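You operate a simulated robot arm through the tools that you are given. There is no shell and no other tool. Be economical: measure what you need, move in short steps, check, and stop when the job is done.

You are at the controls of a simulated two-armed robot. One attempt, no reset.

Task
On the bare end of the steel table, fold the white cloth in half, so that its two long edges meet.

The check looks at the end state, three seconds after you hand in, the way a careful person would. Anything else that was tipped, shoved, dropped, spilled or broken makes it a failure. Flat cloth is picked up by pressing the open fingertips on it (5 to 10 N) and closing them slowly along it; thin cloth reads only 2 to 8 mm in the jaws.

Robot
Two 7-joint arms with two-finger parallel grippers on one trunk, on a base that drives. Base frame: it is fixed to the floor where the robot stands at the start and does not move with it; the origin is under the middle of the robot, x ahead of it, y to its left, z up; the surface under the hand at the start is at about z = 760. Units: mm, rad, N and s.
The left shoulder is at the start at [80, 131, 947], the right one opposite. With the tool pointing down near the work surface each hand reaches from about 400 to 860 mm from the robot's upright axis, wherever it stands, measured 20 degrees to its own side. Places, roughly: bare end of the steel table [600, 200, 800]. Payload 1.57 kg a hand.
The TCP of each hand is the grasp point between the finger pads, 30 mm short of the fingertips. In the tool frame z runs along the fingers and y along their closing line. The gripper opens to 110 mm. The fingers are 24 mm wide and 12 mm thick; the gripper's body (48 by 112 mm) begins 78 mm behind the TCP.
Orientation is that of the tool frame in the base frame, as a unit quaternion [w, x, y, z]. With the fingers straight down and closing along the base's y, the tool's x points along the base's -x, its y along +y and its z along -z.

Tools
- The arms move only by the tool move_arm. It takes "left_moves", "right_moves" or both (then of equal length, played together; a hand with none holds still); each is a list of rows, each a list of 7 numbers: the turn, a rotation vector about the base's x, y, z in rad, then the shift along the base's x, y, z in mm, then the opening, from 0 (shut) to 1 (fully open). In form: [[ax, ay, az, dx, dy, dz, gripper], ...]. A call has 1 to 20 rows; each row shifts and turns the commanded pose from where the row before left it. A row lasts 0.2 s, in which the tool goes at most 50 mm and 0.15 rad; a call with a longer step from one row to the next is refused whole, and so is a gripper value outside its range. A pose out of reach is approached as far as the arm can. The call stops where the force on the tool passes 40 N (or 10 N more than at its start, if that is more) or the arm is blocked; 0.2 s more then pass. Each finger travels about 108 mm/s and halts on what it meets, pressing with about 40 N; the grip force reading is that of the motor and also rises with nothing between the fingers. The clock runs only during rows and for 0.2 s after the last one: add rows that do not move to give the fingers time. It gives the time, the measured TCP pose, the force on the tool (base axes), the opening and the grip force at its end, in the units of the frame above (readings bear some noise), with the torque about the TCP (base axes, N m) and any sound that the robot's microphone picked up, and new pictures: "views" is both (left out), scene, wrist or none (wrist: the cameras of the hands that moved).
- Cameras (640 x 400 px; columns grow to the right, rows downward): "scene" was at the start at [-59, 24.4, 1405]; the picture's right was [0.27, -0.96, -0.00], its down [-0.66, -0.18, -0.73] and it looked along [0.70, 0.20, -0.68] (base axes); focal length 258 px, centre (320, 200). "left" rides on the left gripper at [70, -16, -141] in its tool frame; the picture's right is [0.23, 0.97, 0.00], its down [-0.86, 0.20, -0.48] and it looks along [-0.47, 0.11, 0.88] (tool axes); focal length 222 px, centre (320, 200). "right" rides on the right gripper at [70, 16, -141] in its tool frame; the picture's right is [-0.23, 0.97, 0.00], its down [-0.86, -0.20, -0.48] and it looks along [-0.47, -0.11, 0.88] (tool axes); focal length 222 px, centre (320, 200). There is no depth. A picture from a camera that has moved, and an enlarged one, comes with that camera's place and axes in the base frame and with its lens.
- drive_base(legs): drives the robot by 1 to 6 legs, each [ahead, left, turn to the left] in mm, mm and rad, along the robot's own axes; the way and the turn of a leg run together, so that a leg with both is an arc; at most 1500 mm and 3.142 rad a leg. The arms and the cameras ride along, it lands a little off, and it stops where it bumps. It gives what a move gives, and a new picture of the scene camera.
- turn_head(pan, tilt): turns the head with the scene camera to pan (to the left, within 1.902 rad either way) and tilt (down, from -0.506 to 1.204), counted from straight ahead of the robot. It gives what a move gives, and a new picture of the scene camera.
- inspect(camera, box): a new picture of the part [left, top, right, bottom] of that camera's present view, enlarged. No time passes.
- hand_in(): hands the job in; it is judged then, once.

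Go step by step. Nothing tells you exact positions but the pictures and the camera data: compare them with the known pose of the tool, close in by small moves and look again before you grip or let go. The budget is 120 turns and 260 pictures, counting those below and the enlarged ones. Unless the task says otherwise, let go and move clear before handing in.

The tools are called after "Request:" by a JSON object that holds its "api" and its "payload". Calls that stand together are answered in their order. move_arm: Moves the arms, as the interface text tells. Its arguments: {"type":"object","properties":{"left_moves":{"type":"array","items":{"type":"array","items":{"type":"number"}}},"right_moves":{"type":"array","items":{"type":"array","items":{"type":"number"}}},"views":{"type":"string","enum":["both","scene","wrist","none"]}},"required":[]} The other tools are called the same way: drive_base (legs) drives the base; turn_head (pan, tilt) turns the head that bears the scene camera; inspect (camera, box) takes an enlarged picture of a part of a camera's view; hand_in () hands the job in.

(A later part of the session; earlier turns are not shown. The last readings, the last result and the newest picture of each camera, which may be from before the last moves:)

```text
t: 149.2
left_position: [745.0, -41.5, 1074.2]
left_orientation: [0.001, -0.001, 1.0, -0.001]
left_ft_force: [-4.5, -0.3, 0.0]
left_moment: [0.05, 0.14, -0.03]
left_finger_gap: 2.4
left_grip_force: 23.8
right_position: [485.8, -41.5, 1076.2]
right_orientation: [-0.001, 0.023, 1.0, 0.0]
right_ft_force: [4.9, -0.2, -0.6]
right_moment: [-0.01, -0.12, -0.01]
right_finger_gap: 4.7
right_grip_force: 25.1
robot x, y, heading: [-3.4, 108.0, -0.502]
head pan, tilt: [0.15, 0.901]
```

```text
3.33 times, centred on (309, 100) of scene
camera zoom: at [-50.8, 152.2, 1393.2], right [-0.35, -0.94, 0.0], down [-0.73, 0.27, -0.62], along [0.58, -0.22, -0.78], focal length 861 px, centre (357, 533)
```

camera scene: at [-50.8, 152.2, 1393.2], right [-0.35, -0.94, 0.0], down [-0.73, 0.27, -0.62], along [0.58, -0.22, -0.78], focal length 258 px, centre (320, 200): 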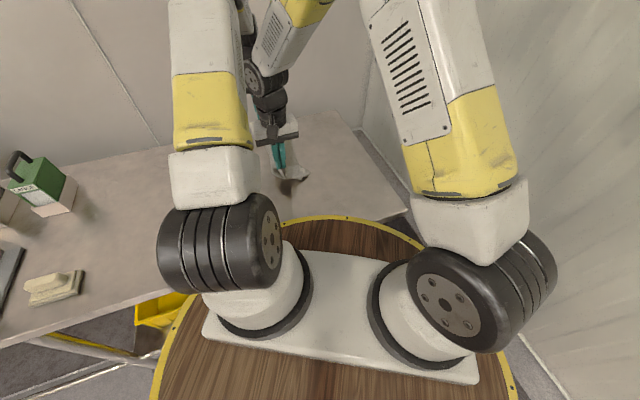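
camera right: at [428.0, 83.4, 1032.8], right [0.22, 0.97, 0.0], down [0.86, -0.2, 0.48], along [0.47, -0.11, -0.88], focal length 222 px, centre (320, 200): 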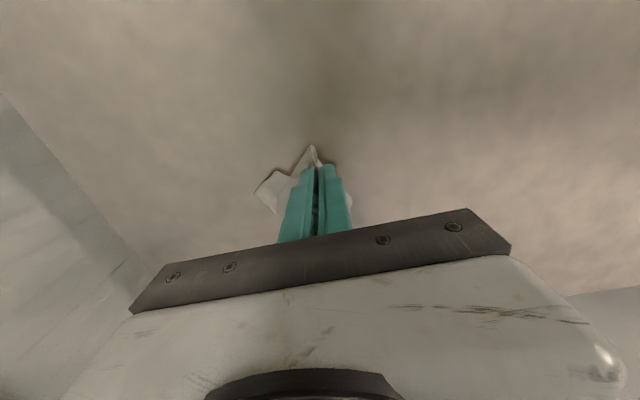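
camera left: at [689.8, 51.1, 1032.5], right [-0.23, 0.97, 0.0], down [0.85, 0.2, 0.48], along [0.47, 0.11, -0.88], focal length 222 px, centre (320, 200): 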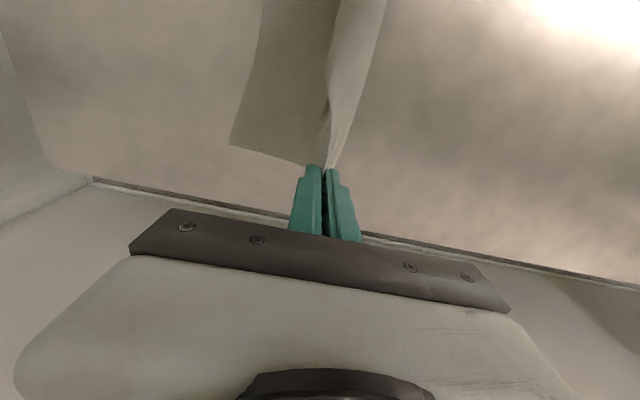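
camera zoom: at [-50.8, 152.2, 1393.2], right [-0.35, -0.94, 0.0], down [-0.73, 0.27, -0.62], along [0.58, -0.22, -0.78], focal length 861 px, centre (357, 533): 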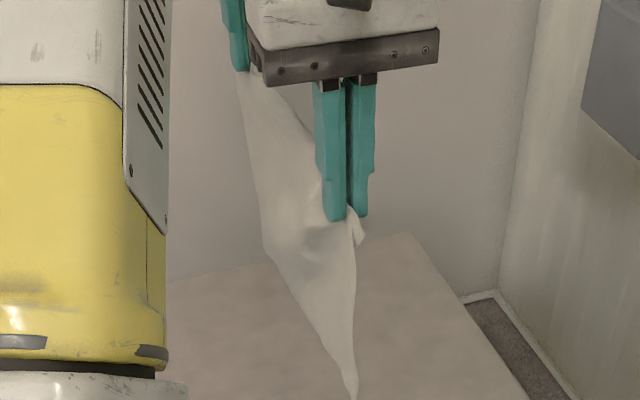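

Request:
{"api": "move_arm", "payload": {"left_moves": [[0, 0, 0, -1, -3, -16, 0], [0, 0, 0, 0, -3, -16, 0], [0, 0, 0, 0, -3, -16, 0], [0, 0, 0, 0, 0, -10, 0], [0, 0, 0, 0, 4, -10, 0], [0, 0, 0, 0, 10, -10, 0], [0, 0, 0, 0, 10, -10, 0], [0, 0, 0, 0, 10, -10, 0], [0, 0, 0, 0, 10, -10, 0], [0, 0, 0, 0, 10, -10, 0], [0, 0, 0, 0, 10, -10, 0], [0, 0, 0, 0, 10, -10, 0], [0, 0, 0, 0, 10, -10, 0], [0, 0, 0, 0, 10, -10, 0], [0, 0, 0, 0, 10, -10, 0], [0, 0, 0, 0, 10, -10, 0], [0, 0, 0, 0, 10, -9, 0], [0, 0, 0, 0, 10, -9, 0], [0, 0, 0, 0, 0, 0, 0]], "right_moves": [[0, 0, 0, 1, -3, -16, 0], [0, 0, 0, 0, -3, -16, 0], [0, 0, 0, 0, -3, -16, 0], [0, 0, 0, 0, 0, -10, 0], [0, 0, 0, 0, 4, -10, 0], [0, 0, 0, 0, 10, -10, 0], [0, 0, 0, 0, 10, -10, 0], [0, 0, 0, 0, 10, -10, 0], [0, 0, 0, 0, 10, -10, 0], [0, 0, 0, 0, 10, -10, 0], [0, 0, 0, 0, 10, -10, 0], [0, 0, 0, 0, 10, -10, 0], [0, 0, 0, 0, 10, -10, 0], [0, 0, 0, 0, 10, -10, 0], [0, 0, 0, 0, 10, -10, 0], [0, 0, 0, 0, 10, -10, 0], [0, 0, 0, 0, 10, -9, 0], [0, 0, 0, 0, 10, -9, 0], [0, 0, 0, 0, 0, 0, 0]], "views": "none"}}

Request:
{"api": "inspect", "payload": {"camera": "scene", "box": [230, 110, 358, 200]}}

Request:
{"api": "inspect", "payload": {"camera": "left", "box": [140, 0, 440, 200]}}

Request:
{"api": "inspect", "payload": {"camera": "right", "box": [140, 60, 440, 220]}}

```text
t: 153.2
left_position: [744.0, 83.7, 879.3]
left_orientation: [0.001, -0.002, 1.0, 0.001]
left_ft_force: [-1.7, -0.1, 0.1]
left_moment: [0.04, 0.06, -0.02]
left_finger_gap: 2.3
left_grip_force: 23.7
right_position: [487.1, 83.7, 880.7]
right_orientation: [0.0, 0.023, 1.0, 0.0]
right_ft_force: [1.7, -0.4, -0.3]
right_moment: [-0.02, -0.05, 0.03]
right_finger_gap: 4.3
right_grip_force: 25.0
robot x, y, heading: [1.5, 109.8, -0.504]
head pan, tilt: [0.15, 0.901]
```

```text
4.44 times, centred on (294, 155) of scene
camera zoom: at [-50.8, 152.2, 1393.2], right [-0.35, -0.94, 0.0], down [-0.73, 0.27, -0.62], along [0.58, -0.22, -0.78], focal length 1148 px, centre (436, 400)
```

zoom: 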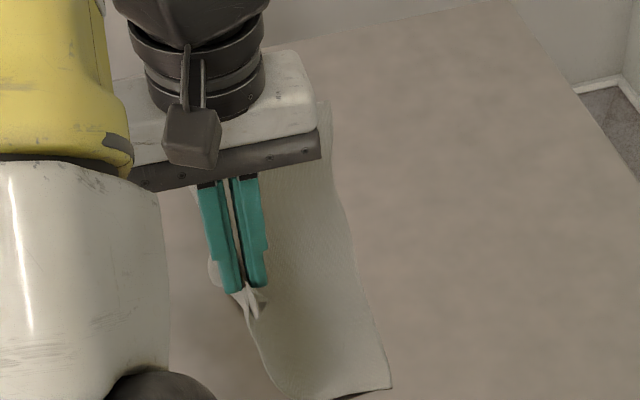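

```text
2.00 times, centred on (290, 100) of left
camera zoom: at [674.5, 66.3, 1020.5], right [-0.23, 0.97, 0.0], down [0.85, 0.2, 0.48], along [0.47, 0.11, -0.88], focal length 444 px, centre (380, 400)
```

zoom: 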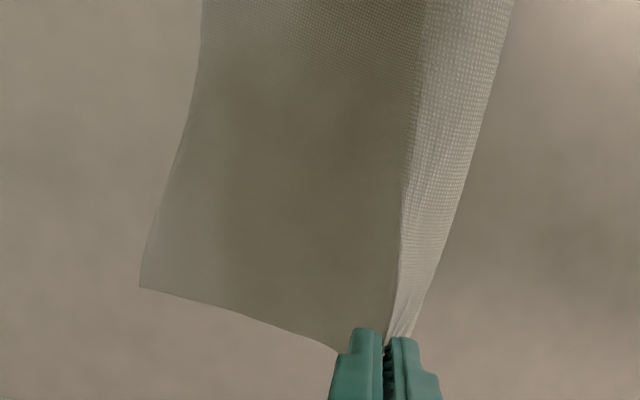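

```text
2.13 times, centred on (290, 140) of right
camera zoom: at [419.2, 103.1, 1021.0], right [0.27, 0.96, 0.0], down [0.85, -0.24, 0.48], along [0.46, -0.13, -0.88], focal length 474 px, centre (384, 328)
```

zoom: 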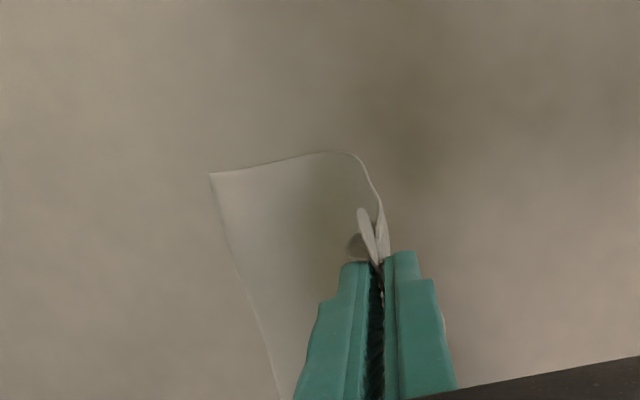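

Clean lay again: the lower edge runs from A(773,-55) to D(440,2). I'll move the right hand further to +y so the near lower half also extends fully.

Request:
{"api": "move_arm", "payload": {"left_moves": [[0, 0, -0.03, 0.4, -1.6, 0, 0], [0, 0, -0.03, 0.4, -1.6, 0, 0], [0, 0, -0.03, 0.4, -1.6, 0, 0], [0, 0, -0.03, 0.4, -1.6, 0, 0], [0, 0, -0.03, 0.4, -1.6, 0, 0], [0, 0, 0, 0, 0, 0, 0]], "right_moves": [[0, 0, -0.03, 1.4, 8.4, 0, 0], [0, 0, -0.03, 1.4, 8.4, 0, 0], [0, 0, -0.03, 1.4, 8.4, 0, 0], [0, 0, -0.03, 1.4, 8.4, 0, 0], [0, 0, 0, 1.4, 8.4, 0, 0], [0, 0, 0, 0, 0, 0, 0]], "views": "none"}}

Request:
{"api": "inspect", "payload": {"camera": "right", "box": [140, 60, 440, 220]}}

Request:
{"api": "inspect", "payload": {"camera": "left", "box": [140, 0, 440, 200]}}

```text
t: 154.6
left_position: [745.5, 76.3, 878.5]
left_orientation: [-0.001, 0.072, 0.997, 0.0]
left_ft_force: [-1.2, -0.5, 0.7]
left_moment: [0.01, 0.03, 0.03]
left_finger_gap: 2.6
left_grip_force: 23.7
right_position: [495.9, 123.7, 880.5]
right_orientation: [-0.001, 0.084, 0.996, 0.0]
right_ft_force: [1.3, -0.1, 0.2]
right_moment: [-0.03, -0.05, 0.05]
right_finger_gap: 4.2
right_grip_force: 25.3
robot x, y, heading: [-0.6, 107.6, -0.508]
head pan, tilt: [0.15, 0.901]
```

```text
2.13 times, centred on (290, 140) of right
camera zoom: at [429.9, 151.0, 1021.2], right [0.39, 0.92, 0.0], down [0.81, -0.34, 0.48], along [0.44, -0.19, -0.88], focal length 474 px, centre (384, 328)
```

zoom: 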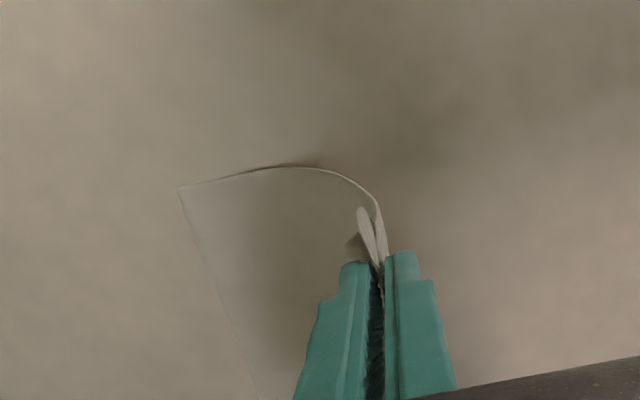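

```text
2.00 times, centred on (290, 100) of left
camera zoom: at [675.4, 70.4, 1021.1], right [-0.08, 1.0, 0.0], down [0.87, 0.07, 0.48], along [0.48, 0.04, -0.88], focal length 444 px, centre (380, 400)
```

zoom: 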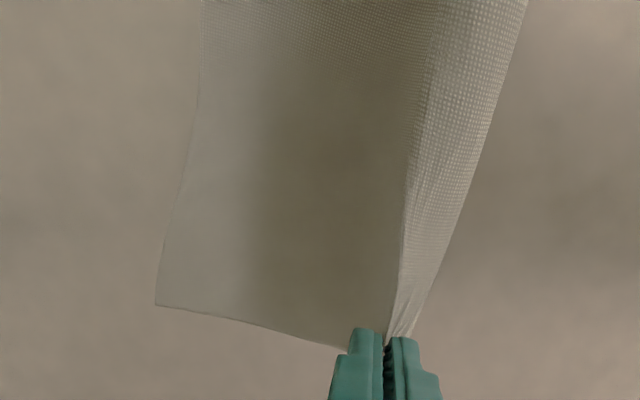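

Request:
{"api": "move_arm", "payload": {"left_moves": [[0, 0, -0.01, -0.7, -12.6, -1, 0], [0, 0, -0.01, -0.7, -12.6, -2, 0], [0, 0, -0.01, -0.7, -11.6, -3, 0], [0, 0, -0.01, -0.7, -11.6, -4, 0], [0, 0, -0.01, -0.7, -9.7, -5, 0], [0, 0, -0.01, -0.7, -8.7, -7, 0], [0, 0, -0.01, -0.7, -7.8, -8, 0], [0, 0, -0.01, -0.7, -5.8, -9, 0], [0, 0, -0.01, -0.7, -4.9, -10, 0], [0, 0, -0.01, -0.7, -3.9, -11, 0], [0, 0, 0, -0.5, -2.8, -8, 0], [0, 0, 0, 0, 0, 0, 0]], "right_moves": [[0, 0, -0.009, -0.6, -10, -1, 0], [0, 0, -0.009, -0.6, -10, -2, 0], [0, 0, -0.009, -0.6, -9.2, -3, 0], [0, 0, -0.009, -0.6, -9.2, -4, 0], [0, 0, -0.009, -0.6, -7.7, -5, 0], [0, 0, -0.009, -0.6, -6.9, -7, 0], [0, 0, -0.009, -0.6, -6.2, -8, 0], [0, 0, -0.009, -0.6, -4.6, -9, 0], [0, 0, -0.009, -0.6, -3.9, -10, 0], [0, 0, -0.009, -0.5, -3.1, -11, 0], [0, 0, 0, 0, -2.2, -10, 0], [0, 0, 0, 0, 0, 0, 0]], "views": "none"}}

Request:
{"api": "inspect", "payload": {"camera": "right", "box": [180, 60, 480, 220]}}

Request:
{"api": "inspect", "payload": {"camera": "left", "box": [180, 60, 480, 220]}}

```text
t: 157.2
left_position: [740.3, -17.4, 811.2]
left_orientation: [0.0, 0.123, 0.992, 0.001]
left_ft_force: [-3.7, 2.1, 0.1]
left_moment: [0.03, 0.12, -0.01]
left_finger_gap: 2.4
left_grip_force: 24.0
right_position: [488.9, 52.7, 810.1]
right_orientation: [0.0, 0.128, 0.992, -0.001]
right_ft_force: [5.0, -1.2, 0.3]
right_moment: [-0.04, -0.14, 0.04]
right_finger_gap: 4.3
right_grip_force: 24.9
robot x, y, heading: [-1.3, 109.1, -0.506]
head pan, tilt: [0.15, 0.901]
```

```text
2.13 times, centred on (330, 140) of right
camera zoom: at [425.7, 86.0, 950.8], right [0.47, 0.88, 0.0], down [0.78, -0.41, 0.48], along [0.42, -0.22, -0.88], focal length 474 px, centre (299, 328)
```

zoom: 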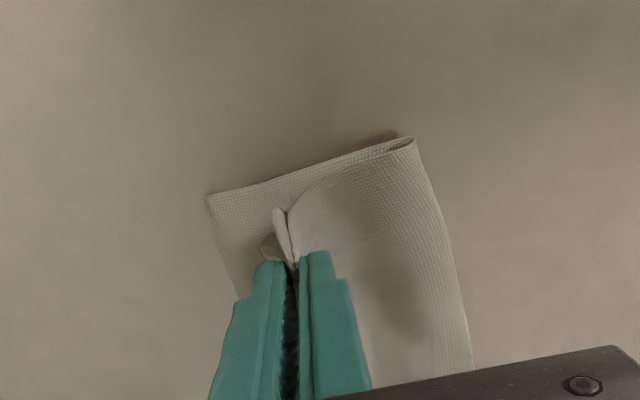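

```text
2.13 times, centred on (330, 140) of left
camera zoom: at [666.8, -16.6, 952.7], right [0.02, 1.0, 0.0], down [0.88, -0.01, 0.48], along [0.48, -0.01, -0.88], focal length 474 px, centre (299, 328)
```

zoom: 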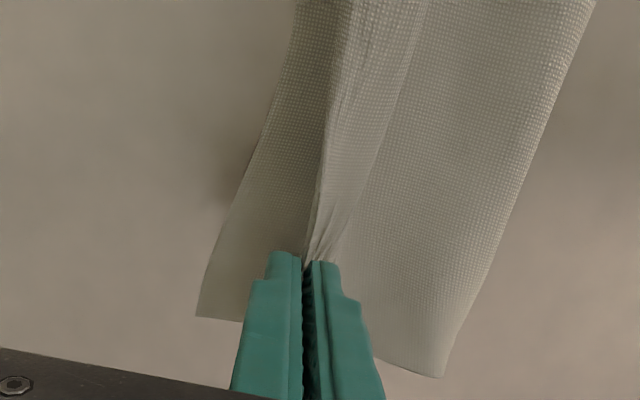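

The near bottom is only about 80 mm wide because the right jaw holds a bunched-up gather. I'll release the right hand only, let the near end relax, and regrip cleanly.

Request:
{"api": "move_arm", "payload": {"right_moves": [[0, 0, 0, 0, 0, -4, 0], [0, 0, 0, 0, 0, 0, 0.06], [0, 0, 0, 0, 0, 0, 0.14], [0, 0, 0, 0, 0, 0, 0.22], [0, 0, 0, 0, 0, 0, 0.3], [0, 0, 0, 0, 0, 10, 0.3], [0, 0, 0, 0, 0, 20, 0.3], [0, 0, 0, 0, 0, 25, 0.42], [0, 0, 0, 0, 0, 0, 0.42], [0, 0, 0, 0, 0, 0, 0.42]], "left_moves": [[0, 0, 0, 0, 0, -3, 0], [0, 0, 0, 0, 0, -3, 0], [0, 0, 0, 0, 0, -3, 0], [0, 0, 0, 0, 0, 0, 0], [0, 0, 0, 0, 0, 0, 0], [0, 0, 0, 0, 0, 0, 0], [0, 0, 0, 0, 0, 0, 0], [0, 0, 0, 0, 0, 0, 0], [0, 0, 0, 0, 0, 0, 0], [0, 0, 0, 0, 0, 0, 0]], "views": "none"}}

Request:
{"api": "inspect", "payload": {"camera": "right", "box": [180, 60, 480, 220]}}

```text
t: 159.4
left_position: [741.7, -15.1, 808.6]
left_orientation: [0.005, 0.12, 0.993, -0.002]
left_ft_force: [-0.6, 0.3, 0.0]
left_moment: [-0.02, -0.04, 0.04]
left_finger_gap: 2.3
left_grip_force: 23.5
right_position: [480.6, 44.8, 849.6]
right_orientation: [-0.013, 0.133, 0.991, -0.007]
right_ft_force: [-0.9, 0.5, 0.0]
right_moment: [0.0, 0.02, 0.02]
right_finger_gap: 46.2
right_grip_force: 0.1
robot x, y, heading: [1.1, 108.4, -0.509]
head pan, tilt: [0.15, 0.901]
```

```text
2.13 times, centred on (330, 140) of right
camera zoom: at [421.2, 79.1, 992.5], right [0.48, 0.88, -0.02], down [0.79, -0.41, 0.46], along [0.4, -0.24, -0.89], focal length 474 px, centre (299, 328)
```

zoom: 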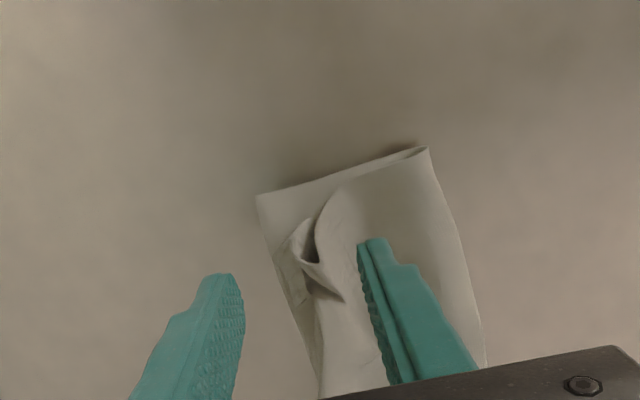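

The right arm's pose deviates slightly from what I commanded; it may be brushing the left arm. I'll ease it toward -y and inspect the near corner.

Request:
{"api": "move_arm", "payload": {"right_moves": [[0, 0, 0, -3, -12, 0, 0.42], [0, 0, 0, -3, -12, 0, 0.42], [0, 0, 0, 0, -12, 0, 0.42], [0, 0, 0, 0, 0, 0, 0.42]], "views": "scene"}}

Request:
{"api": "inspect", "payload": {"camera": "right", "box": [280, 90, 440, 190]}}

```text
t: 160.4
left_position: [736.9, -16.0, 802.6]
left_orientation: [0.0, 0.122, 0.992, 0.0]
left_ft_force: [0.5, -0.1, 0.7]
left_moment: [-0.02, -0.03, -0.02]
left_finger_gap: 2.3
left_grip_force: 24.1
right_position: [482.9, 17.2, 862.2]
right_orientation: [0.001, 0.127, 0.992, 0.001]
right_ft_force: [-0.1, 0.6, 0.0]
right_moment: [0.05, -0.04, -0.02]
right_finger_gap: 46.5
right_grip_force: 0.1
robot x, y, heading: [-0.9, 107.4, -0.502]
head pan, tilt: [0.15, 0.901]
camera scene: at [-50.8, 152.2, 1393.2], right [-0.35, -0.94, 0.0], down [-0.73, 0.27, -0.62], along [0.58, -0.22, -0.78], focal length 258 px, centre (320, 200)
```

scene: 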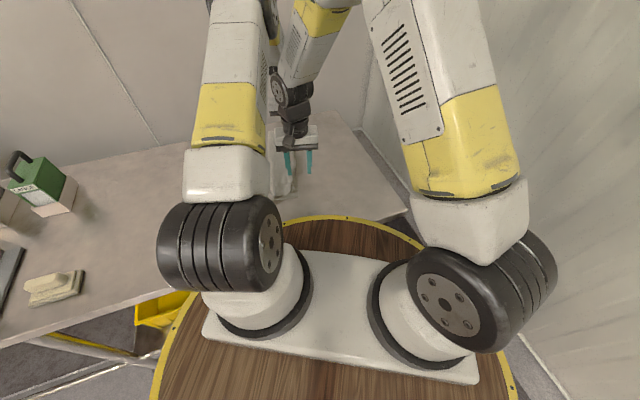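

```text
4.00 times, centred on (360, 140) of right
camera zoom: at [420.1, 50.2, 1002.6], right [0.47, 0.89, 0.0], down [0.78, -0.41, 0.48], along [0.42, -0.22, -0.88], focal length 888 px, centre (160, 440)
```

zoom: 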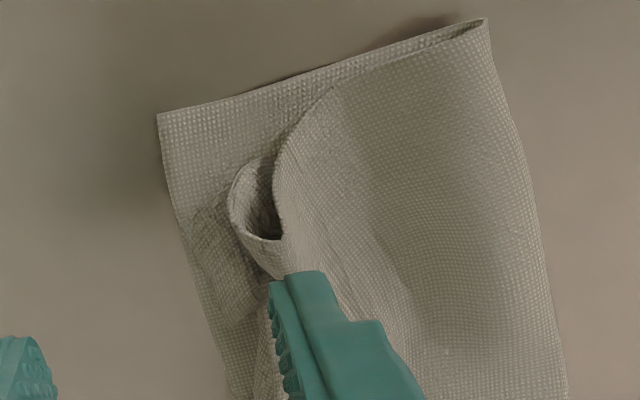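

The arms were touching and are clear again. The near top edge is curled, so I'll pinch that curl from above and pull it outward to -y to uncurl it.

Request:
{"api": "move_arm", "payload": {"right_moves": [[0, 0, 0, 0, 9, -15, 0.42], [0, 0, 0, 0, 9, -18, 0.42], [0, 0, 0, -1, 8, -18, 0.42], [0, 0, 0, 0, 0, -11, 0.42], [0, 0, 0, 0, 0, 0, 0.35], [0, 0, 0, 0, 0, 0, 0.28], [0, 0, 0, 0, 0, 0, 0.2], [0, 0, 0, 0, 0, 0, 0.12], [0, 0, 0, 0, 0, 0, 0.05], [0, 0, 0, 0, 0, 0, 0], [0, 0, 0, 0, 0, 0, 0], [0, 0, 0, 0, 0, 0, 0]], "views": "none"}}

Request:
{"api": "inspect", "payload": {"camera": "right", "box": [220, 70, 444, 210]}}

```text
t: 163.0
left_position: [738.5, -15.4, 802.1]
left_orientation: [0.001, 0.123, 0.992, 0.0]
left_ft_force: [0.2, -0.5, 0.4]
left_moment: [0.0, 0.01, 0.02]
left_finger_gap: 2.3
left_grip_force: 24.1
right_position: [481.8, 42.4, 800.2]
right_orientation: [0.0, 0.128, 0.992, 0.0]
right_ft_force: [-0.4, 0.1, 0.4]
right_moment: [0.04, -0.03, 0.02]
right_finger_gap: 3.7
right_grip_force: 24.4
robot x, y, heading: [-1.9, 107.9, -0.506]
head pan, tilt: [0.15, 0.901]
```

```text
2.86 times, centred on (332, 140) of right
camera zoom: at [418.9, 76.4, 940.5], right [0.47, 0.88, 0.0], down [0.78, -0.41, 0.48], along [0.42, -0.22, -0.88], focal length 635 px, centre (286, 371)
```

zoom: 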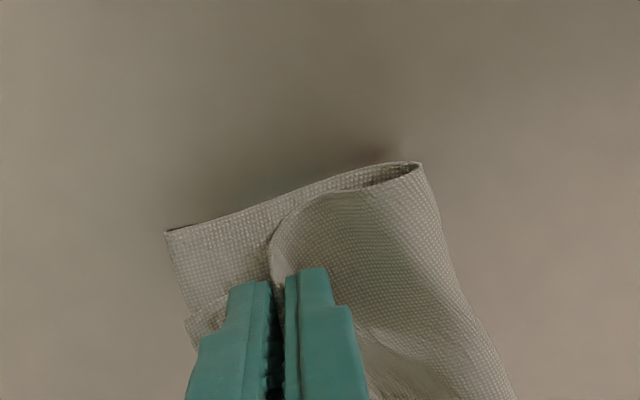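

Request:
{"api": "move_arm", "payload": {"right_moves": [[0, 0, 0, -1, -4, 8, 0], [0, 0, 0, -2, -8, 8, 0], [0, 0, 0, -2, -9, 4, 0], [0, 0, 0, -2, -9, 2, 0], [0, 0, 0, -2, -9, 0, 0], [0, 0, 0, -2, -9, 0, 0], [0, 0, 0, 0, 0, 0, 0]], "views": "none"}}

Request:
{"api": "inspect", "payload": {"camera": "right", "box": [220, 60, 480, 210]}}

Request:
{"api": "inspect", "payload": {"camera": "scene", "box": [250, 120, 346, 200]}}

```text
t: 164.6
left_position: [738.4, -17.0, 802.4]
left_orientation: [0.0, 0.123, 0.992, 0.0]
left_ft_force: [-0.1, 0.5, 0.8]
left_moment: [0.01, -0.01, 0.06]
left_finger_gap: 2.5
left_grip_force: 24.0
right_position: [470.9, -5.3, 820.9]
right_orientation: [0.0, 0.128, 0.992, 0.0]
right_ft_force: [1.3, -0.3, 0.9]
right_moment: [0.02, -0.01, 0.03]
right_finger_gap: 3.8
right_grip_force: 24.5
robot x, y, heading: [0.9, 109.3, -0.499]
head pan, tilt: [0.15, 0.901]
```

```text
2.46 times, centred on (350, 135) of right
camera zoom: at [408.4, 28.1, 962.1], right [0.47, 0.88, 0.0], down [0.78, -0.41, 0.48], along [0.42, -0.22, -0.88], focal length 547 px, centre (246, 360)
```

zoom: 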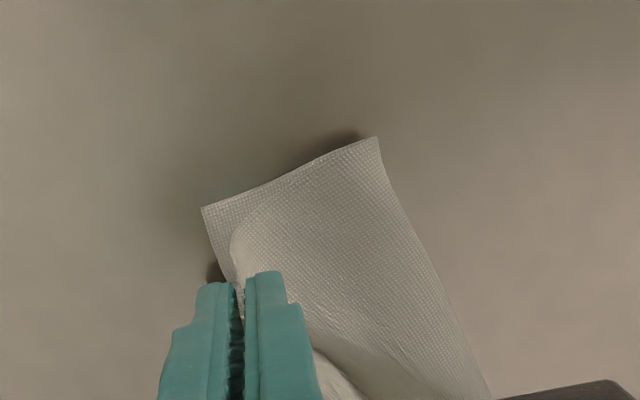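

```text
5.00 times, centred on (298, 160) of scene
camera zoom: at [-50.8, 152.2, 1393.2], right [-0.35, -0.94, 0.0], down [-0.73, 0.27, -0.62], along [0.58, -0.22, -0.78], focal length 1291 px, centre (430, 400)
```

zoom: 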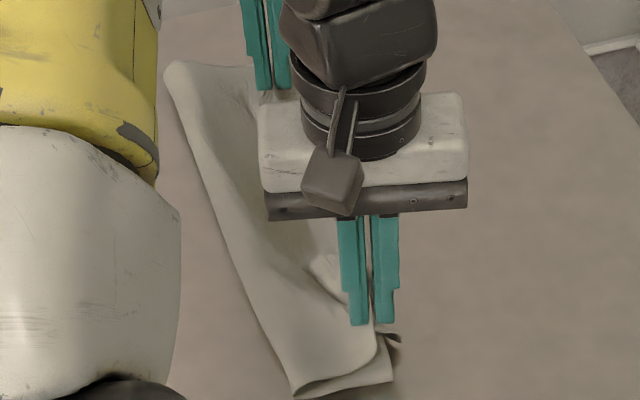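

Something is still bunched at the near end. I'll lift the right hand to see what's between.

Request:
{"api": "move_arm", "payload": {"right_moves": [[0, 0, 0, 0, -2, 15, 0], [0, 0, 0, 0, -2, 15, 0], [0, 0, 0, 0, -2, 15, 0], [0, 0, 0, 0, -2, 15, 0], [0, 0, 0, 0, -2, 15, 0], [0, 0, 0, 0, 0, 15, 0], [0, 0, 0, 0, 0, 0, 0]], "views": "none"}}

Request:
{"api": "inspect", "payload": {"camera": "right", "box": [220, 60, 480, 210]}}

Request:
{"api": "inspect", "payload": {"camera": "scene", "box": [250, 110, 346, 200]}}

```text
t: 166.2
left_position: [737.6, -17.2, 801.0]
left_orientation: [-0.001, 0.123, 0.992, 0.0]
left_ft_force: [-13.8, -0.1, 6.5]
left_moment: [0.02, 0.5, 0.13]
left_finger_gap: 2.5
left_grip_force: 23.6
right_position: [471.2, -15.2, 910.8]
right_orientation: [0.0, 0.127, 0.992, -0.001]
right_ft_force: [13.3, 0.3, -6.6]
right_moment: [0.05, -0.27, 0.07]
right_finger_gap: 3.7
right_grip_force: 24.9
robot x, y, heading: [0.2, 108.8, -0.508]
head pan, tilt: [0.15, 0.901]
```

```text
2.46 times, centred on (350, 135) of right
camera zoom: at [408.8, 18.4, 1052.2], right [0.47, 0.88, 0.0], down [0.78, -0.41, 0.48], along [0.42, -0.22, -0.88], focal length 547 px, centre (246, 360)
```

zoom: 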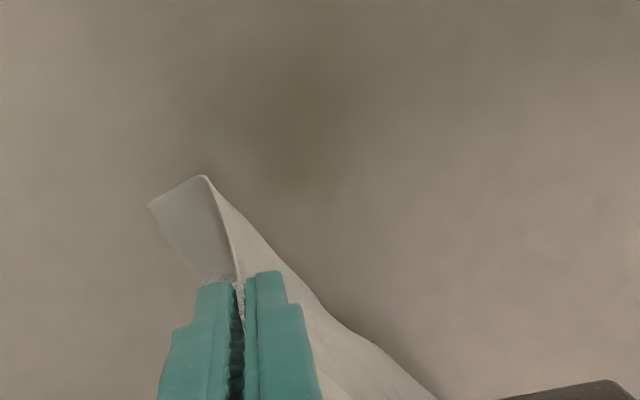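

```text
4.44 times, centred on (298, 155) of scene
camera zoom: at [-50.8, 152.2, 1393.2], right [-0.35, -0.94, 0.0], down [-0.73, 0.27, -0.62], along [0.58, -0.22, -0.78], focal length 1148 px, centre (418, 400)
```

zoom: 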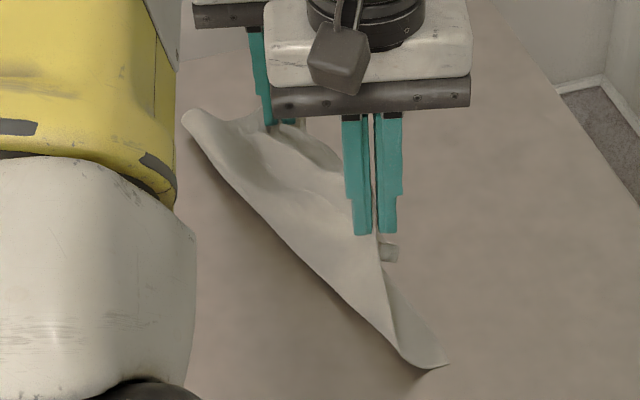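

The right jaw holds a bunch about 75 mm from the edge. The robust way is to hang the sheet, lay it out flat again and regrip cleanly. First I lift both to the hang.

Request:
{"api": "move_arm", "payload": {"left_moves": [[0, 0, 0.025, -1, 4, 20, 0], [0, 0, 0.025, -1, 5, 20, 0], [0, 0, 0.025, -1, 6, 20, 0], [0, 0, 0.025, 0, 7, 20, 0], [0, 0, 0.025, 0, 7, 20, 0], [0, 0, 0.025, 0, 7, 20, 0], [0, 0, 0.025, 0, 7, 20, 0], [0, 0, 0.025, 0, 7, 20, 0], [0, 0, 0.025, 0, 7, 20, 0], [0, 0, 0.025, 0, 7, 20, 0], [0, 0, 0, 0, 7, 20, 0], [0, 0, 0, 0, 6, 20, 0], [0, 0, 0, 0, 0, 0, 0], [0, 0, 0, 0, 0, 0, 0], [0, 0, 0, 0, 0, 0, 0]], "right_moves": [[0, 0, 0.025, 3, 4, 0, 0], [0, 0, 0.025, 2, 5, 0, 0], [0, 0, 0.025, 2, 6, 0, 0], [0, 0, 0.025, 1, 6, 0, 0], [0, 0, 0.025, 0, 6, 8, 0], [0, 0, 0.025, 0, 6, 12, 0], [0, 0, 0.025, 0, 7, 12, 0], [0, 0, 0.025, 0, 7, 12, 0], [0, 0, 0.025, 0, 7, 12, 0], [0, 0, 0.025, 0, 7, 12, 0], [0, 0, 0, 0, 7, 12, 0], [0, 0, 0, 0, 7, 12, 0], [0, 0, 0, 0, 0, 0, 0], [0, 0, 0, 0, 0, 0, 0], [0, 0, 0, 0, 0, 0, 0]], "views": "scene"}}

```text
t: 169.4
left_position: [736.2, 60.5, 1043.2]
left_orientation: [-0.001, -0.002, 1.0, -0.001]
left_ft_force: [-0.2, -1.2, -0.3]
left_moment: [0.0, 0.01, -0.02]
left_finger_gap: 2.6
left_grip_force: 24.3
right_position: [479.1, 60.0, 1003.8]
right_orientation: [0.0, 0.004, 1.0, 0.0]
right_ft_force: [0.4, 0.2, 0.3]
right_moment: [0.02, 0.01, -0.03]
right_finger_gap: 3.4
right_grip_force: 24.4
robot x, y, heading: [1.1, 110.1, -0.505]
head pan, tilt: [0.15, 0.901]
camera scene: at [-50.8, 152.2, 1393.2], right [-0.35, -0.94, 0.0], down [-0.73, 0.27, -0.62], along [0.58, -0.22, -0.78], focal length 258 px, centre (320, 200)
```

scene: 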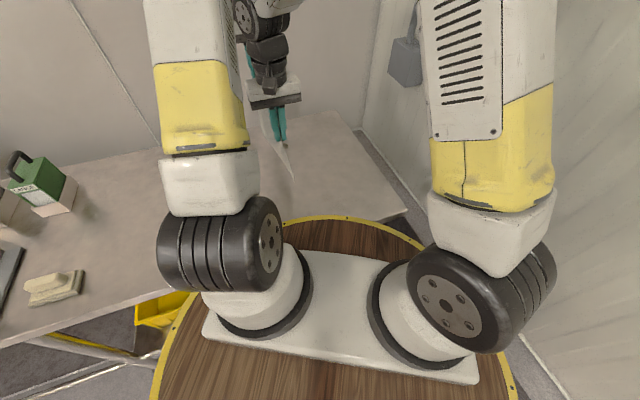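

Now I lay it out flat by sweeping -y while lowering.

Request:
{"api": "move_arm", "payload": {"left_moves": [[0, 0, 0, 0, -5, -20, 0], [0, 0, 0, 0, -14, -13.8, 0], [0, 0, 0, 0, -14, -13.8, 0], [0, 0, 0, 0, -14, -13.8, 0], [0, 0, 0, 0, -14, -13.8, 0], [0, 0, 0, 0, -14, -13.8, 0], [0, 0, 0, 0, -14, -13.8, 0], [0, 0, 0, 0, -14, -13.8, 0], [0, 0, 0, 0, -14, -13.8, 0], [0, 0, 0, 0, -14, -13.8, 0], [0, 0, 0, 0, -14, -13.8, 0], [0, 0, 0, 0, -14, -13.8, 0], [0, 0, 0, 0, -14, -13.8, 0], [0, 0, 0, 0, -14, -13.8, 0], [0, 0, 0, 0, -14, -13.8, 0], [0, 0, 0, 0, -14, -13.8, 0], [0, 0, 0, 0, -14, -13.8, 0], [0, 0, 0, 0, 0, 0, 0]], "right_moves": [[0, 0, 0, 0, -5, -20, 0], [0, 0, 0, 0, -11.4, -11.3, 0], [0, 0, 0, 0, -11.4, -11.3, 0], [0, 0, 0, 0, -11.4, -11.3, 0], [0, 0, 0, 0, -11.4, -11.3, 0], [0, 0, 0, 0, -11.4, -11.3, 0], [0, 0, 0, 0, -11.4, -11.3, 0], [0, 0, 0, 0, -11.4, -11.3, 0], [0, 0, 0, 0, -11.4, -11.3, 0], [0, 0, 0, 0, -11.4, -11.3, 0], [0, 0, 0, 0, -11.4, -11.3, 0], [0, 0, 0, 0, -11.4, -11.3, 0], [0, 0, 0, 0, -11.4, -11.3, 0], [0, 0, 0, 0, -11.4, -11.3, 0], [0, 0, 0, 0, -11.4, -11.3, 0], [0, 0, 0, 0, -11.4, -11.3, 0], [0, 0, 0, 0, -11.4, -11.3, 0], [0, 0, 0, 0, 0, 0, 0]], "views": "none"}}

Request:
{"api": "inspect", "payload": {"camera": "scene", "box": [240, 90, 400, 200]}}

```text
t: 173.2
left_position: [735.0, -169.2, 802.3]
left_orientation: [0.0, -0.002, 1.0, 0.001]
left_ft_force: [0.1, 0.5, 0.1]
left_moment: [-0.02, 0.04, -0.04]
left_finger_gap: 2.3
left_grip_force: 23.8
right_position: [478.5, -126.7, 802.8]
right_orientation: [0.0, 0.004, 1.0, 0.0]
right_ft_force: [-0.9, -0.1, 3.0]
right_moment: [0.0, -0.03, -0.05]
right_finger_gap: 3.4
right_grip_force: 24.5
robot x, y, heading: [-2.4, 111.5, -0.504]
head pan, tilt: [0.15, 0.901]
```

```text
3.64 times, centred on (320, 145) of scene
camera zoom: at [-51.0, 152.3, 1393.2], right [-0.35, -0.94, 0.0], down [-0.73, 0.27, -0.62], along [0.58, -0.22, -0.78], focal length 939 px, centre (320, 400)
```

zoom: 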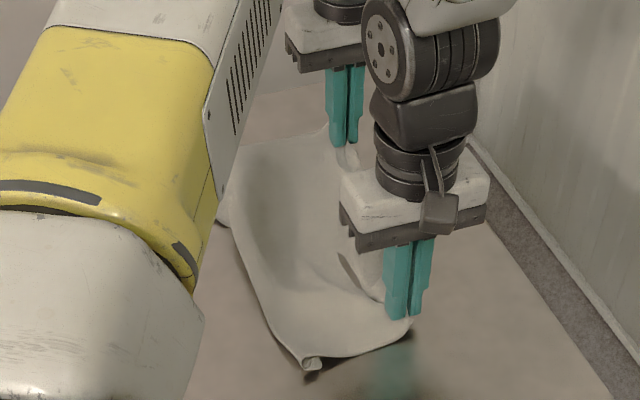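

Request:
{"api": "move_arm", "payload": {"left_moves": [[0, 0, 0, 0, -6, -1, 0], [0, 0, 0, 0, -7, 0, 0], [0, 0, 0, 0, -7, 0, 0], [0, 0, 0, 0, -5, 0, 0], [0, 0, 0, 0, 0, -4, 0], [0, 0, 0, 0, 0, 0, 0.06], [0, 0, 0, 0, 0, 0, 0.14], [0, 0, 0, 0, 0, 0, 0.22], [0, 0, 0, 0, 0, 4, 0.25], [0, 0, 0, 0, 0, 10, 0.25], [0, 0, 0, 0, 5, 20, 0.25], [0, 0, 0, 0, 10, 30, 0.25], [0, 0, 0, 0, 20, 30, 0.25], [0, 0, 0, 0, 35, 20, 0.25], [0, 0, 0, 0, 45, 0, 0.25], [0, 0, 0, 0, 45, 0, 0.25], [0, 0, 0, 0, 45, 0, 0.25]], "right_moves": [[0, 0, 0, 0, -9, -1, 0], [0, 0, 0, 0, -10, 0, 0], [0, 0, 0, 0, -10, 0, 0], [0, 0, 0, 0, -8, 0, 0], [0, 0, 0, 0, 0, -4, 0], [0, 0, 0, 0, 0, 0, 0.06], [0, 0, 0, 0, 0, 0, 0.14], [0, 0, 0, 0, 0, 0, 0.22], [0, 0, 0, 0, 0, 4, 0.25], [0, 0, 0, 0, 0, 10, 0.25], [0, 0, 0, 0, -5, 20, 0.25], [0, 0, 0, 0, -20, 30, 0.25], [0, 0, 0, 0, -30, 25, 0.25], [0, 0, 0, 0, -30, 10, 0.25], [0, 0, 0, 0, -20, 0, 0.25], [0, 0, 0, 0, 0, 0, 0.25], [0, 0, 0, 0, 0, 0, 0.25]], "views": "none"}}

Request:
{"api": "inspect", "payload": {"camera": "scene", "box": [230, 100, 390, 200]}}

```text
t: 176.8
left_position: [735.4, 9.6, 910.2]
left_orientation: [-0.001, -0.001, 1.0, 0.0]
left_ft_force: [0.7, -0.6, 0.7]
left_moment: [0.02, 0.0, -0.01]
left_finger_gap: 27.6
left_grip_force: 0.1
right_position: [478.4, -268.5, 897.0]
right_orientation: [0.0, 0.003, 1.0, -0.001]
right_ft_force: [-0.2, -0.1, 0.2]
right_moment: [0.02, -0.02, 0.01]
right_finger_gap: 27.6
right_grip_force: 0.0
robot x, y, heading: [2.7, 111.3, -0.505]
head pan, tilt: [0.15, 0.901]
```

```text
4.00 times, centred on (310, 150) of scene
camera zoom: at [-50.8, 151.7, 1393.2], right [-0.35, -0.94, 0.0], down [-0.73, 0.27, -0.62], along [0.58, -0.22, -0.78], focal length 1033 px, centre (360, 400)
```

zoom: 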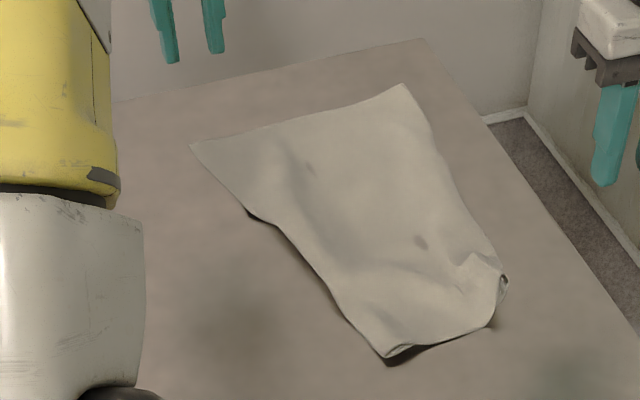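

Request:
{"api": "inspect", "payload": {"camera": "scene", "box": [295, 145, 375, 195]}}

Request:
{"api": "inspect", "payload": {"camera": "left", "box": [100, 0, 420, 200]}}

```text
8.00 times, centred on (335, 170) of scene
camera zoom: at [-50.8, 151.7, 1393.2], right [-0.35, -0.94, 0.0], down [-0.73, 0.27, -0.62], along [0.58, -0.22, -0.78], focal length 2066 px, centre (200, 440)
```

zoom: 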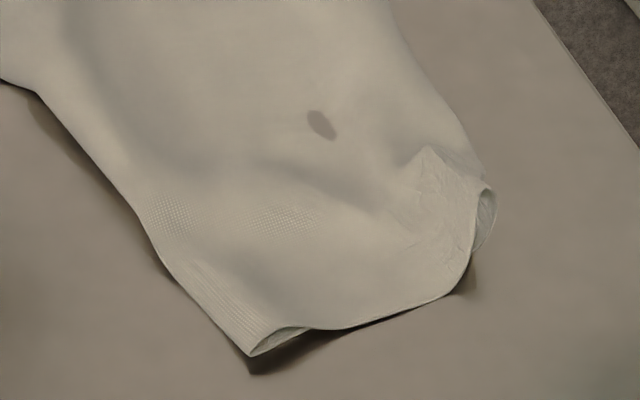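

```text
2.00 times, centred on (260, 100) of left
camera zoom: at [665.9, -7.4, 1052.0], right [-0.23, 0.97, 0.0], down [0.85, 0.2, 0.48], along [0.47, 0.11, -0.88], focal length 444 px, centre (440, 400)
```

zoom: 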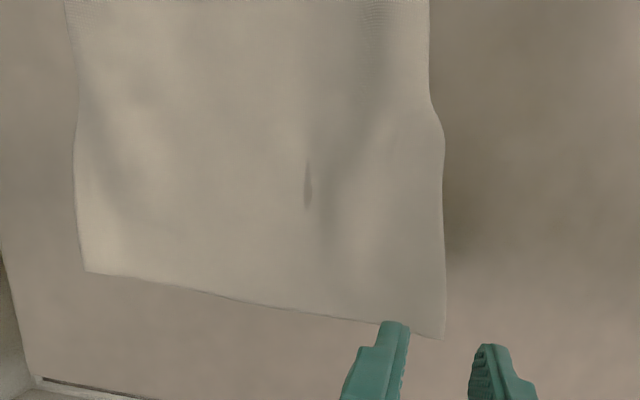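

The near-left part of the cloth is tucked underneath: a triangle about 85 mm wide at the near edge. I'll pinch that folded border with the right hand, lift it so the tuck drops free, and lay it back out.

Request:
{"api": "move_arm", "payload": {"right_moves": [[0, 0, 0.04, 0.6, 35, -5, 0.45], [0, 0, 0.04, 0.6, 35, -5, 0.45], [0, 0, 0.04, 0.6, 35, -5, 0.45], [0, 0, 0.04, 0.6, 35, -10, 0.45], [0, 0, 0.04, 0.6, 35, -10, 0.45], [0, 0, 0.045, 0.6, 36, -12, 0.45], [0, 0, 0, 0, 0, -10, 0.45], [0, 0, 0, 0, 0, 0, 0.45]], "views": "none"}}

Request:
{"api": "inspect", "payload": {"camera": "right", "box": [200, 60, 440, 210]}}

```text
t: 178.6
left_position: [735.5, 9.9, 911.0]
left_orientation: [0.0, -0.001, 1.0, 0.0]
left_ft_force: [-0.9, 0.6, 0.8]
left_moment: [0.01, -0.01, 0.03]
left_finger_gap: 27.3
left_grip_force: 0.1
right_position: [482.0, -58.0, 840.1]
right_orientation: [0.0, -0.12, 0.993, 0.0]
right_ft_force: [1.8, -0.3, 0.4]
right_moment: [-0.01, 0.0, 0.01]
right_finger_gap: 49.4
right_grip_force: 0.1
robot x, y, heading: [2.0, 106.1, -0.503]
head pan, tilt: [0.15, 0.901]
```

```text
2.67 times, centred on (320, 135) of right
camera zoom: at [411.4, -58.6, 980.9], right [-0.01, 1.0, 0.0], down [0.88, 0.01, 0.48], along [0.48, 0.0, -0.88], focal length 592 px, centre (320, 373)
```

zoom: 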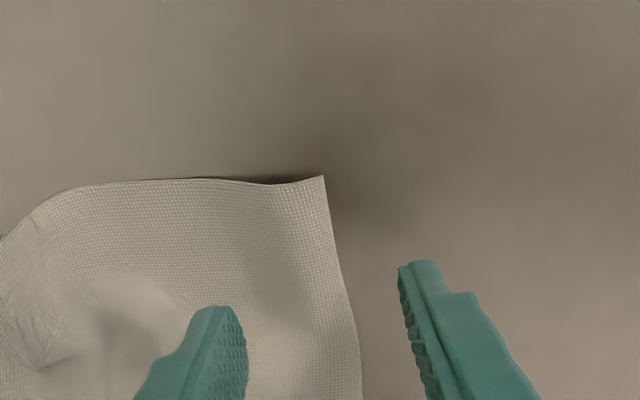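

Request:
{"api": "move_arm", "payload": {"right_moves": [[0, 0, 0, 0, 0, -15, 0.45], [0, 0, 0, 0, 0, -15, 0.45], [0, 0, 0, 0, 0, -11, 0.45], [0, 0, 0, 0, 0, 0, 0.38], [0, 0, 0, 0, 0, 0, 0.3], [0, 0, 0, 0, 0, 0, 0.22], [0, 0, 0, 0, 0, 0, 0.14], [0, 0, 0, 0, 0, 0, 0.06], [0, 0, 0, 0, 0, 0, 0], [0, 0, 0, 0, 0, 0, 0], [0, 0, 0, 0, 0, 0, 0], [0, 0, 0, 0, 5, 15, 0], [0, 0, 0, 0, 8, 18, 0], [0, 0, 0, 0, 10, 18, 0], [0, 0, 0, 0, 12, 18, 0], [0, 0, 0, 0, 12, 18, 0], [0, 0, 0, 0, 12, 12, 0], [0, 0, 0, 0, 12, 0, 0], [0, 0, 0, 0, 0, 0, 0]], "views": "none"}}

Request:
{"api": "inspect", "payload": {"camera": "scene", "box": [245, 100, 373, 200]}}

```text
t: 182.6
left_position: [735.5, 9.8, 909.9]
left_orientation: [0.0, -0.001, 1.0, 0.0]
left_ft_force: [0.5, -1.0, 0.1]
left_moment: [0.0, 0.0, 0.01]
left_finger_gap: 27.7
left_grip_force: 0.1
right_position: [483.7, 12.1, 897.7]
right_orientation: [0.0, -0.119, 0.993, 0.0]
right_ft_force: [0.0, 0.6, -0.6]
right_moment: [0.01, 0.03, -0.01]
right_finger_gap: 0.0
right_grip_force: 21.3
robot x, y, heading: [0.1, 108.4, -0.506]
head pan, tilt: [0.15, 0.901]
```

```text
4.00 times, centred on (309, 150) of scene
camera zoom: at [-50.8, 152.2, 1393.2], right [-0.35, -0.94, 0.0], down [-0.73, 0.27, -0.62], along [0.58, -0.22, -0.78], focal length 1033 px, centre (364, 400)
```

zoom: 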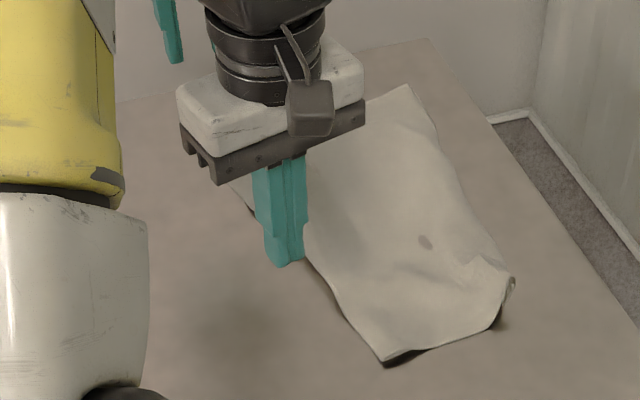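

Missed it. I'll use the pressed ridge pinch instead, just inside that border.

Request:
{"api": "move_arm", "payload": {"right_moves": [[0, 0, 0, 0, -30, 0, 0.4], [0, 0, 0, 0, -30, -10, 0.4], [0, 0, 0, 0, -30, -20, 0.4], [0, 0, 0, 0, 0, -30, 0.4], [0, 0, 0, 0, 0, -30, 0.4], [0, 0, 0, 0, 0, -12, 0.4], [0, 0, 0, 0, 0, -2, 0.4], [0, 0, 0, 0, 0, -1, 0.4], [0, 0, 0, 0, 0, 0, 0.4], [0, 0, 0, 0, 0, 0, 0.4]], "views": "none"}}

```text
t: 184.8
left_position: [735.8, 9.9, 909.1]
left_orientation: [0.0, -0.002, 1.0, 0.0]
left_ft_force: [-0.8, 0.8, -0.1]
left_moment: [0.0, 0.01, 0.03]
left_finger_gap: 27.6
left_grip_force: 0.1
right_position: [481.8, -76.7, 792.8]
right_orientation: [0.0, -0.119, 0.993, 0.0]
right_ft_force: [-1.5, 0.2, 1.3]
right_moment: [0.01, 0.03, 0.0]
right_finger_gap: 43.9
right_grip_force: 0.0
robot x, y, heading: [-0.7, 108.2, -0.502]
head pan, tilt: [0.15, 0.901]
```

Request:
{"api": "move_arm", "payload": {"right_moves": [[0, 0, 0, 0, 0, -1.5, 0.4], [0, 0, 0, 0, 0, 0, 0.4], [0, 0, 0, 0, 0, 0, 0.4], [0, 0, 0, 0, 0, 0, 0.36], [0, 0, 0, 0, 0, 0, 0.33], [0, 0, 0, 0, 0, 0, 0.3], [0, 0, 0, 0, 0, 0, 0.27], [0, 0, 0, 0, 0, 0, 0.24], [0, 0, 0, 0, 0, 0, 0.21], [0, 0, 0, 0, 0, 0, 0.18], [0, 0, 0, 0, 0, 0, 0.15], [0, 0, 0, 0, 0, 0, 0.12], [0, 0, 0, 0, 0, 0, 0.09], [0, 0, 0, 0, 0, 0, 0.06], [0, 0, 0, 0, 0, 0, 0.03], [0, 0, 0, 0, 0, 0, 0], [0, 0, 0, 0, 0, 0, 0], [0, 0, 0, 0, 0, 0, 0]], "views": "none"}}

```text
t: 188.6
left_position: [735.8, 11.0, 911.3]
left_orientation: [0.0, -0.001, 1.0, -0.001]
left_ft_force: [0.1, 0.7, 0.2]
left_moment: [0.0, -0.01, -0.02]
left_finger_gap: 27.5
left_grip_force: 0.1
right_position: [481.9, -78.7, 792.5]
right_orientation: [0.0, -0.118, 0.993, 0.0]
right_ft_force: [0.9, -7.2, 39.3]
right_moment: [-0.02, 0.15, 0.02]
right_finger_gap: 8.2
right_grip_force: 27.2
robot x, y, heading: [-1.1, 112.6, -0.509]
head pan, tilt: [0.15, 0.901]
```

Good grip at 8 mm. I'll lift and move +y so the tuck hangs free.

Request:
{"api": "move_arm", "payload": {"right_moves": [[0, 0, 0, 0, 2, 14, 0], [0, 0, 0, 0, 5, 18, 0], [0, 0, 0, 0, 8, 18, 0], [0, 0, 0, 0, 10, 18, 0], [0, 0, 0, 0, 12, 18, 0], [0, 0, 0, 0, 12, 16, 0], [0, 0, 0, 0, 12, 10, 0], [0, 0, 0, 0, 12, 5, 0], [0, 0, 0, 0, 0, 0, 0], [0, 0, 0, 0, 0, 0, 0]], "views": "none"}}

Request:
{"api": "inspect", "payload": {"camera": "scene", "box": [245, 100, 373, 200]}}

Request:
{"api": "inspect", "payload": {"camera": "right", "box": [180, 60, 480, 220]}}

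```text
t: 190.8
left_position: [734.9, 11.6, 910.1]
left_orientation: [-0.001, -0.002, 1.0, 0.0]
left_ft_force: [0.4, -0.1, 0.3]
left_moment: [-0.01, 0.04, 0.01]
left_finger_gap: 27.5
left_grip_force: 0.0
right_position: [482.9, -3.8, 908.4]
right_orientation: [0.001, -0.118, 0.993, 0.0]
right_ft_force: [-0.8, 0.3, 0.1]
right_moment: [0.01, 0.0, 0.02]
right_finger_gap: 2.5
right_grip_force: 24.1
robot x, y, heading: [-2.1, 110.5, -0.503]
head pan, tilt: [0.15, 0.901]
```

```text
4.00 times, centred on (309, 150) of scene
camera zoom: at [-50.8, 152.2, 1393.2], right [-0.35, -0.94, 0.0], down [-0.73, 0.27, -0.62], along [0.58, -0.22, -0.78], focal length 1033 px, centre (364, 400)
```

zoom: 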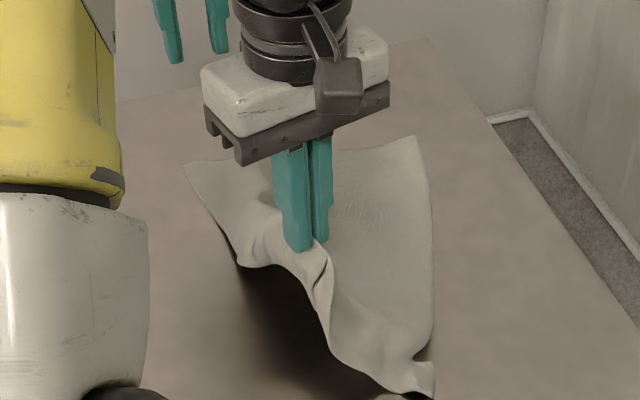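

```text
2.13 times, centred on (330, 140) of right
camera zoom: at [411.5, -4.6, 1048.6], right [-0.01, 1.0, 0.0], down [0.88, 0.01, 0.48], along [0.48, 0.0, -0.88], focal length 474 px, centre (299, 328)
```

zoom: 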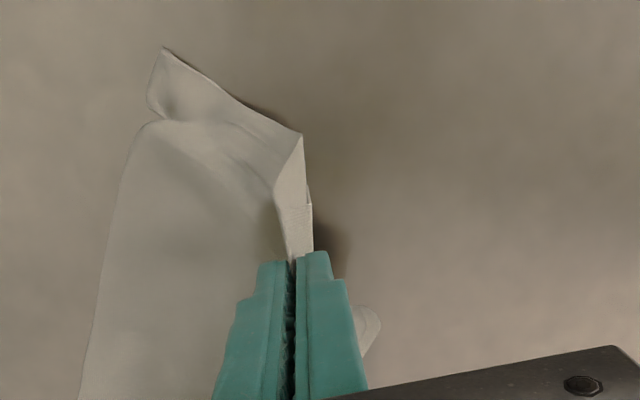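

Request:
{"api": "inspect", "payload": {"camera": "left", "box": [160, 0, 480, 160]}}

Request:
{"api": "inspect", "payload": {"camera": "right", "box": [240, 70, 380, 190]}}

```text
2.00 times, centred on (320, 80) of left
camera zoom: at [666.2, -6.8, 1052.1], right [-0.23, 0.97, 0.0], down [0.85, 0.2, 0.48], along [0.47, 0.11, -0.88], focal length 444 px, centre (320, 440)
```

zoom: 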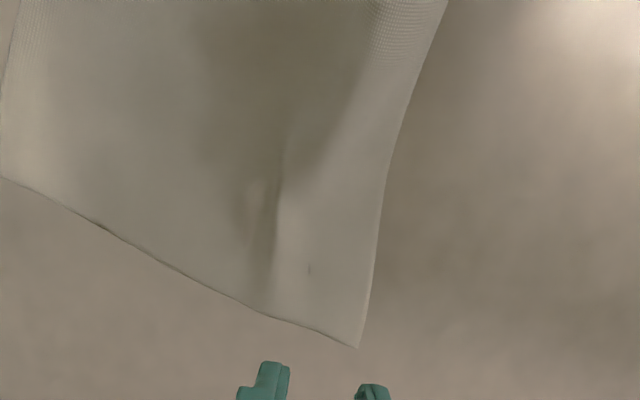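

```text
3.33 times, centred on (310, 130) of right
camera zoom: at [411.5, -4.6, 1048.6], right [-0.01, 1.0, 0.0], down [0.88, 0.01, 0.48], along [0.48, 0.0, -0.88], focal length 740 px, centre (353, 433)
```

zoom: 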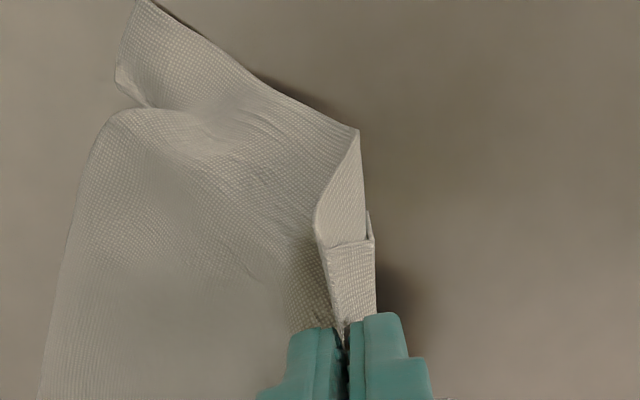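

The tuck seems to hang free now, and the right corner has uncurled too. I'll lay it down with a -y sweep so the freed part spreads toward +y.

Request:
{"api": "move_arm", "payload": {"right_moves": [[0, 0, 0, 0, 5, -12, 0], [0, 0, 0, 0, 5, -12, 0], [0, 0, 0, 0, -5, -12, 0], [0, 0, 0, 0, -10, -11, 0], [0, 0, 0, 0, -11, -11, 0], [0, 0, 0, 0, -11, -11, 0], [0, 0, 0, 0, -11, -11, 0], [0, 0, 0, 0, -11, -11, 0], [0, 0, 0, 0, -11, -10, 0], [0, 0, 0, 0, -11, -8, 0], [0, 0, 0, 0, -11, -3, 0], [0, 0, 0, 0, 0, 0, 0.06], [0, 0, 0, 0, 0, 0, 0.14], [0, 0, 0, 0, 0, 0, 0.22], [0, 0, 0, 0, 0, 6, 0.22], [0, 0, 0, 0, 0, 20, 0.22], [0, 0, 0, 0, -20, 30, 0.22], [0, 0, 0, 0, -45, 30, 0.22], [0, 0, 0, 0, -45, 10, 0.22], [0, 0, 0, 0, -45, 0, 0.22]], "views": "none"}}

Request:
{"api": "inspect", "payload": {"camera": "scene", "box": [240, 100, 400, 200]}}

```text
refused: row 18 steps farther than a row can; nothing moved
```

```text
4.00 times, centred on (320, 150) of scene
camera zoom: at [-50.8, 152.2, 1393.2], right [-0.35, -0.94, 0.0], down [-0.73, 0.27, -0.62], along [0.58, -0.22, -0.78], focal length 1033 px, centre (320, 400)
```

zoom: 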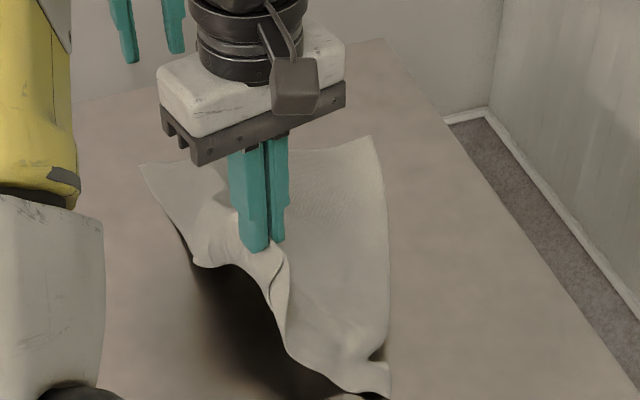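

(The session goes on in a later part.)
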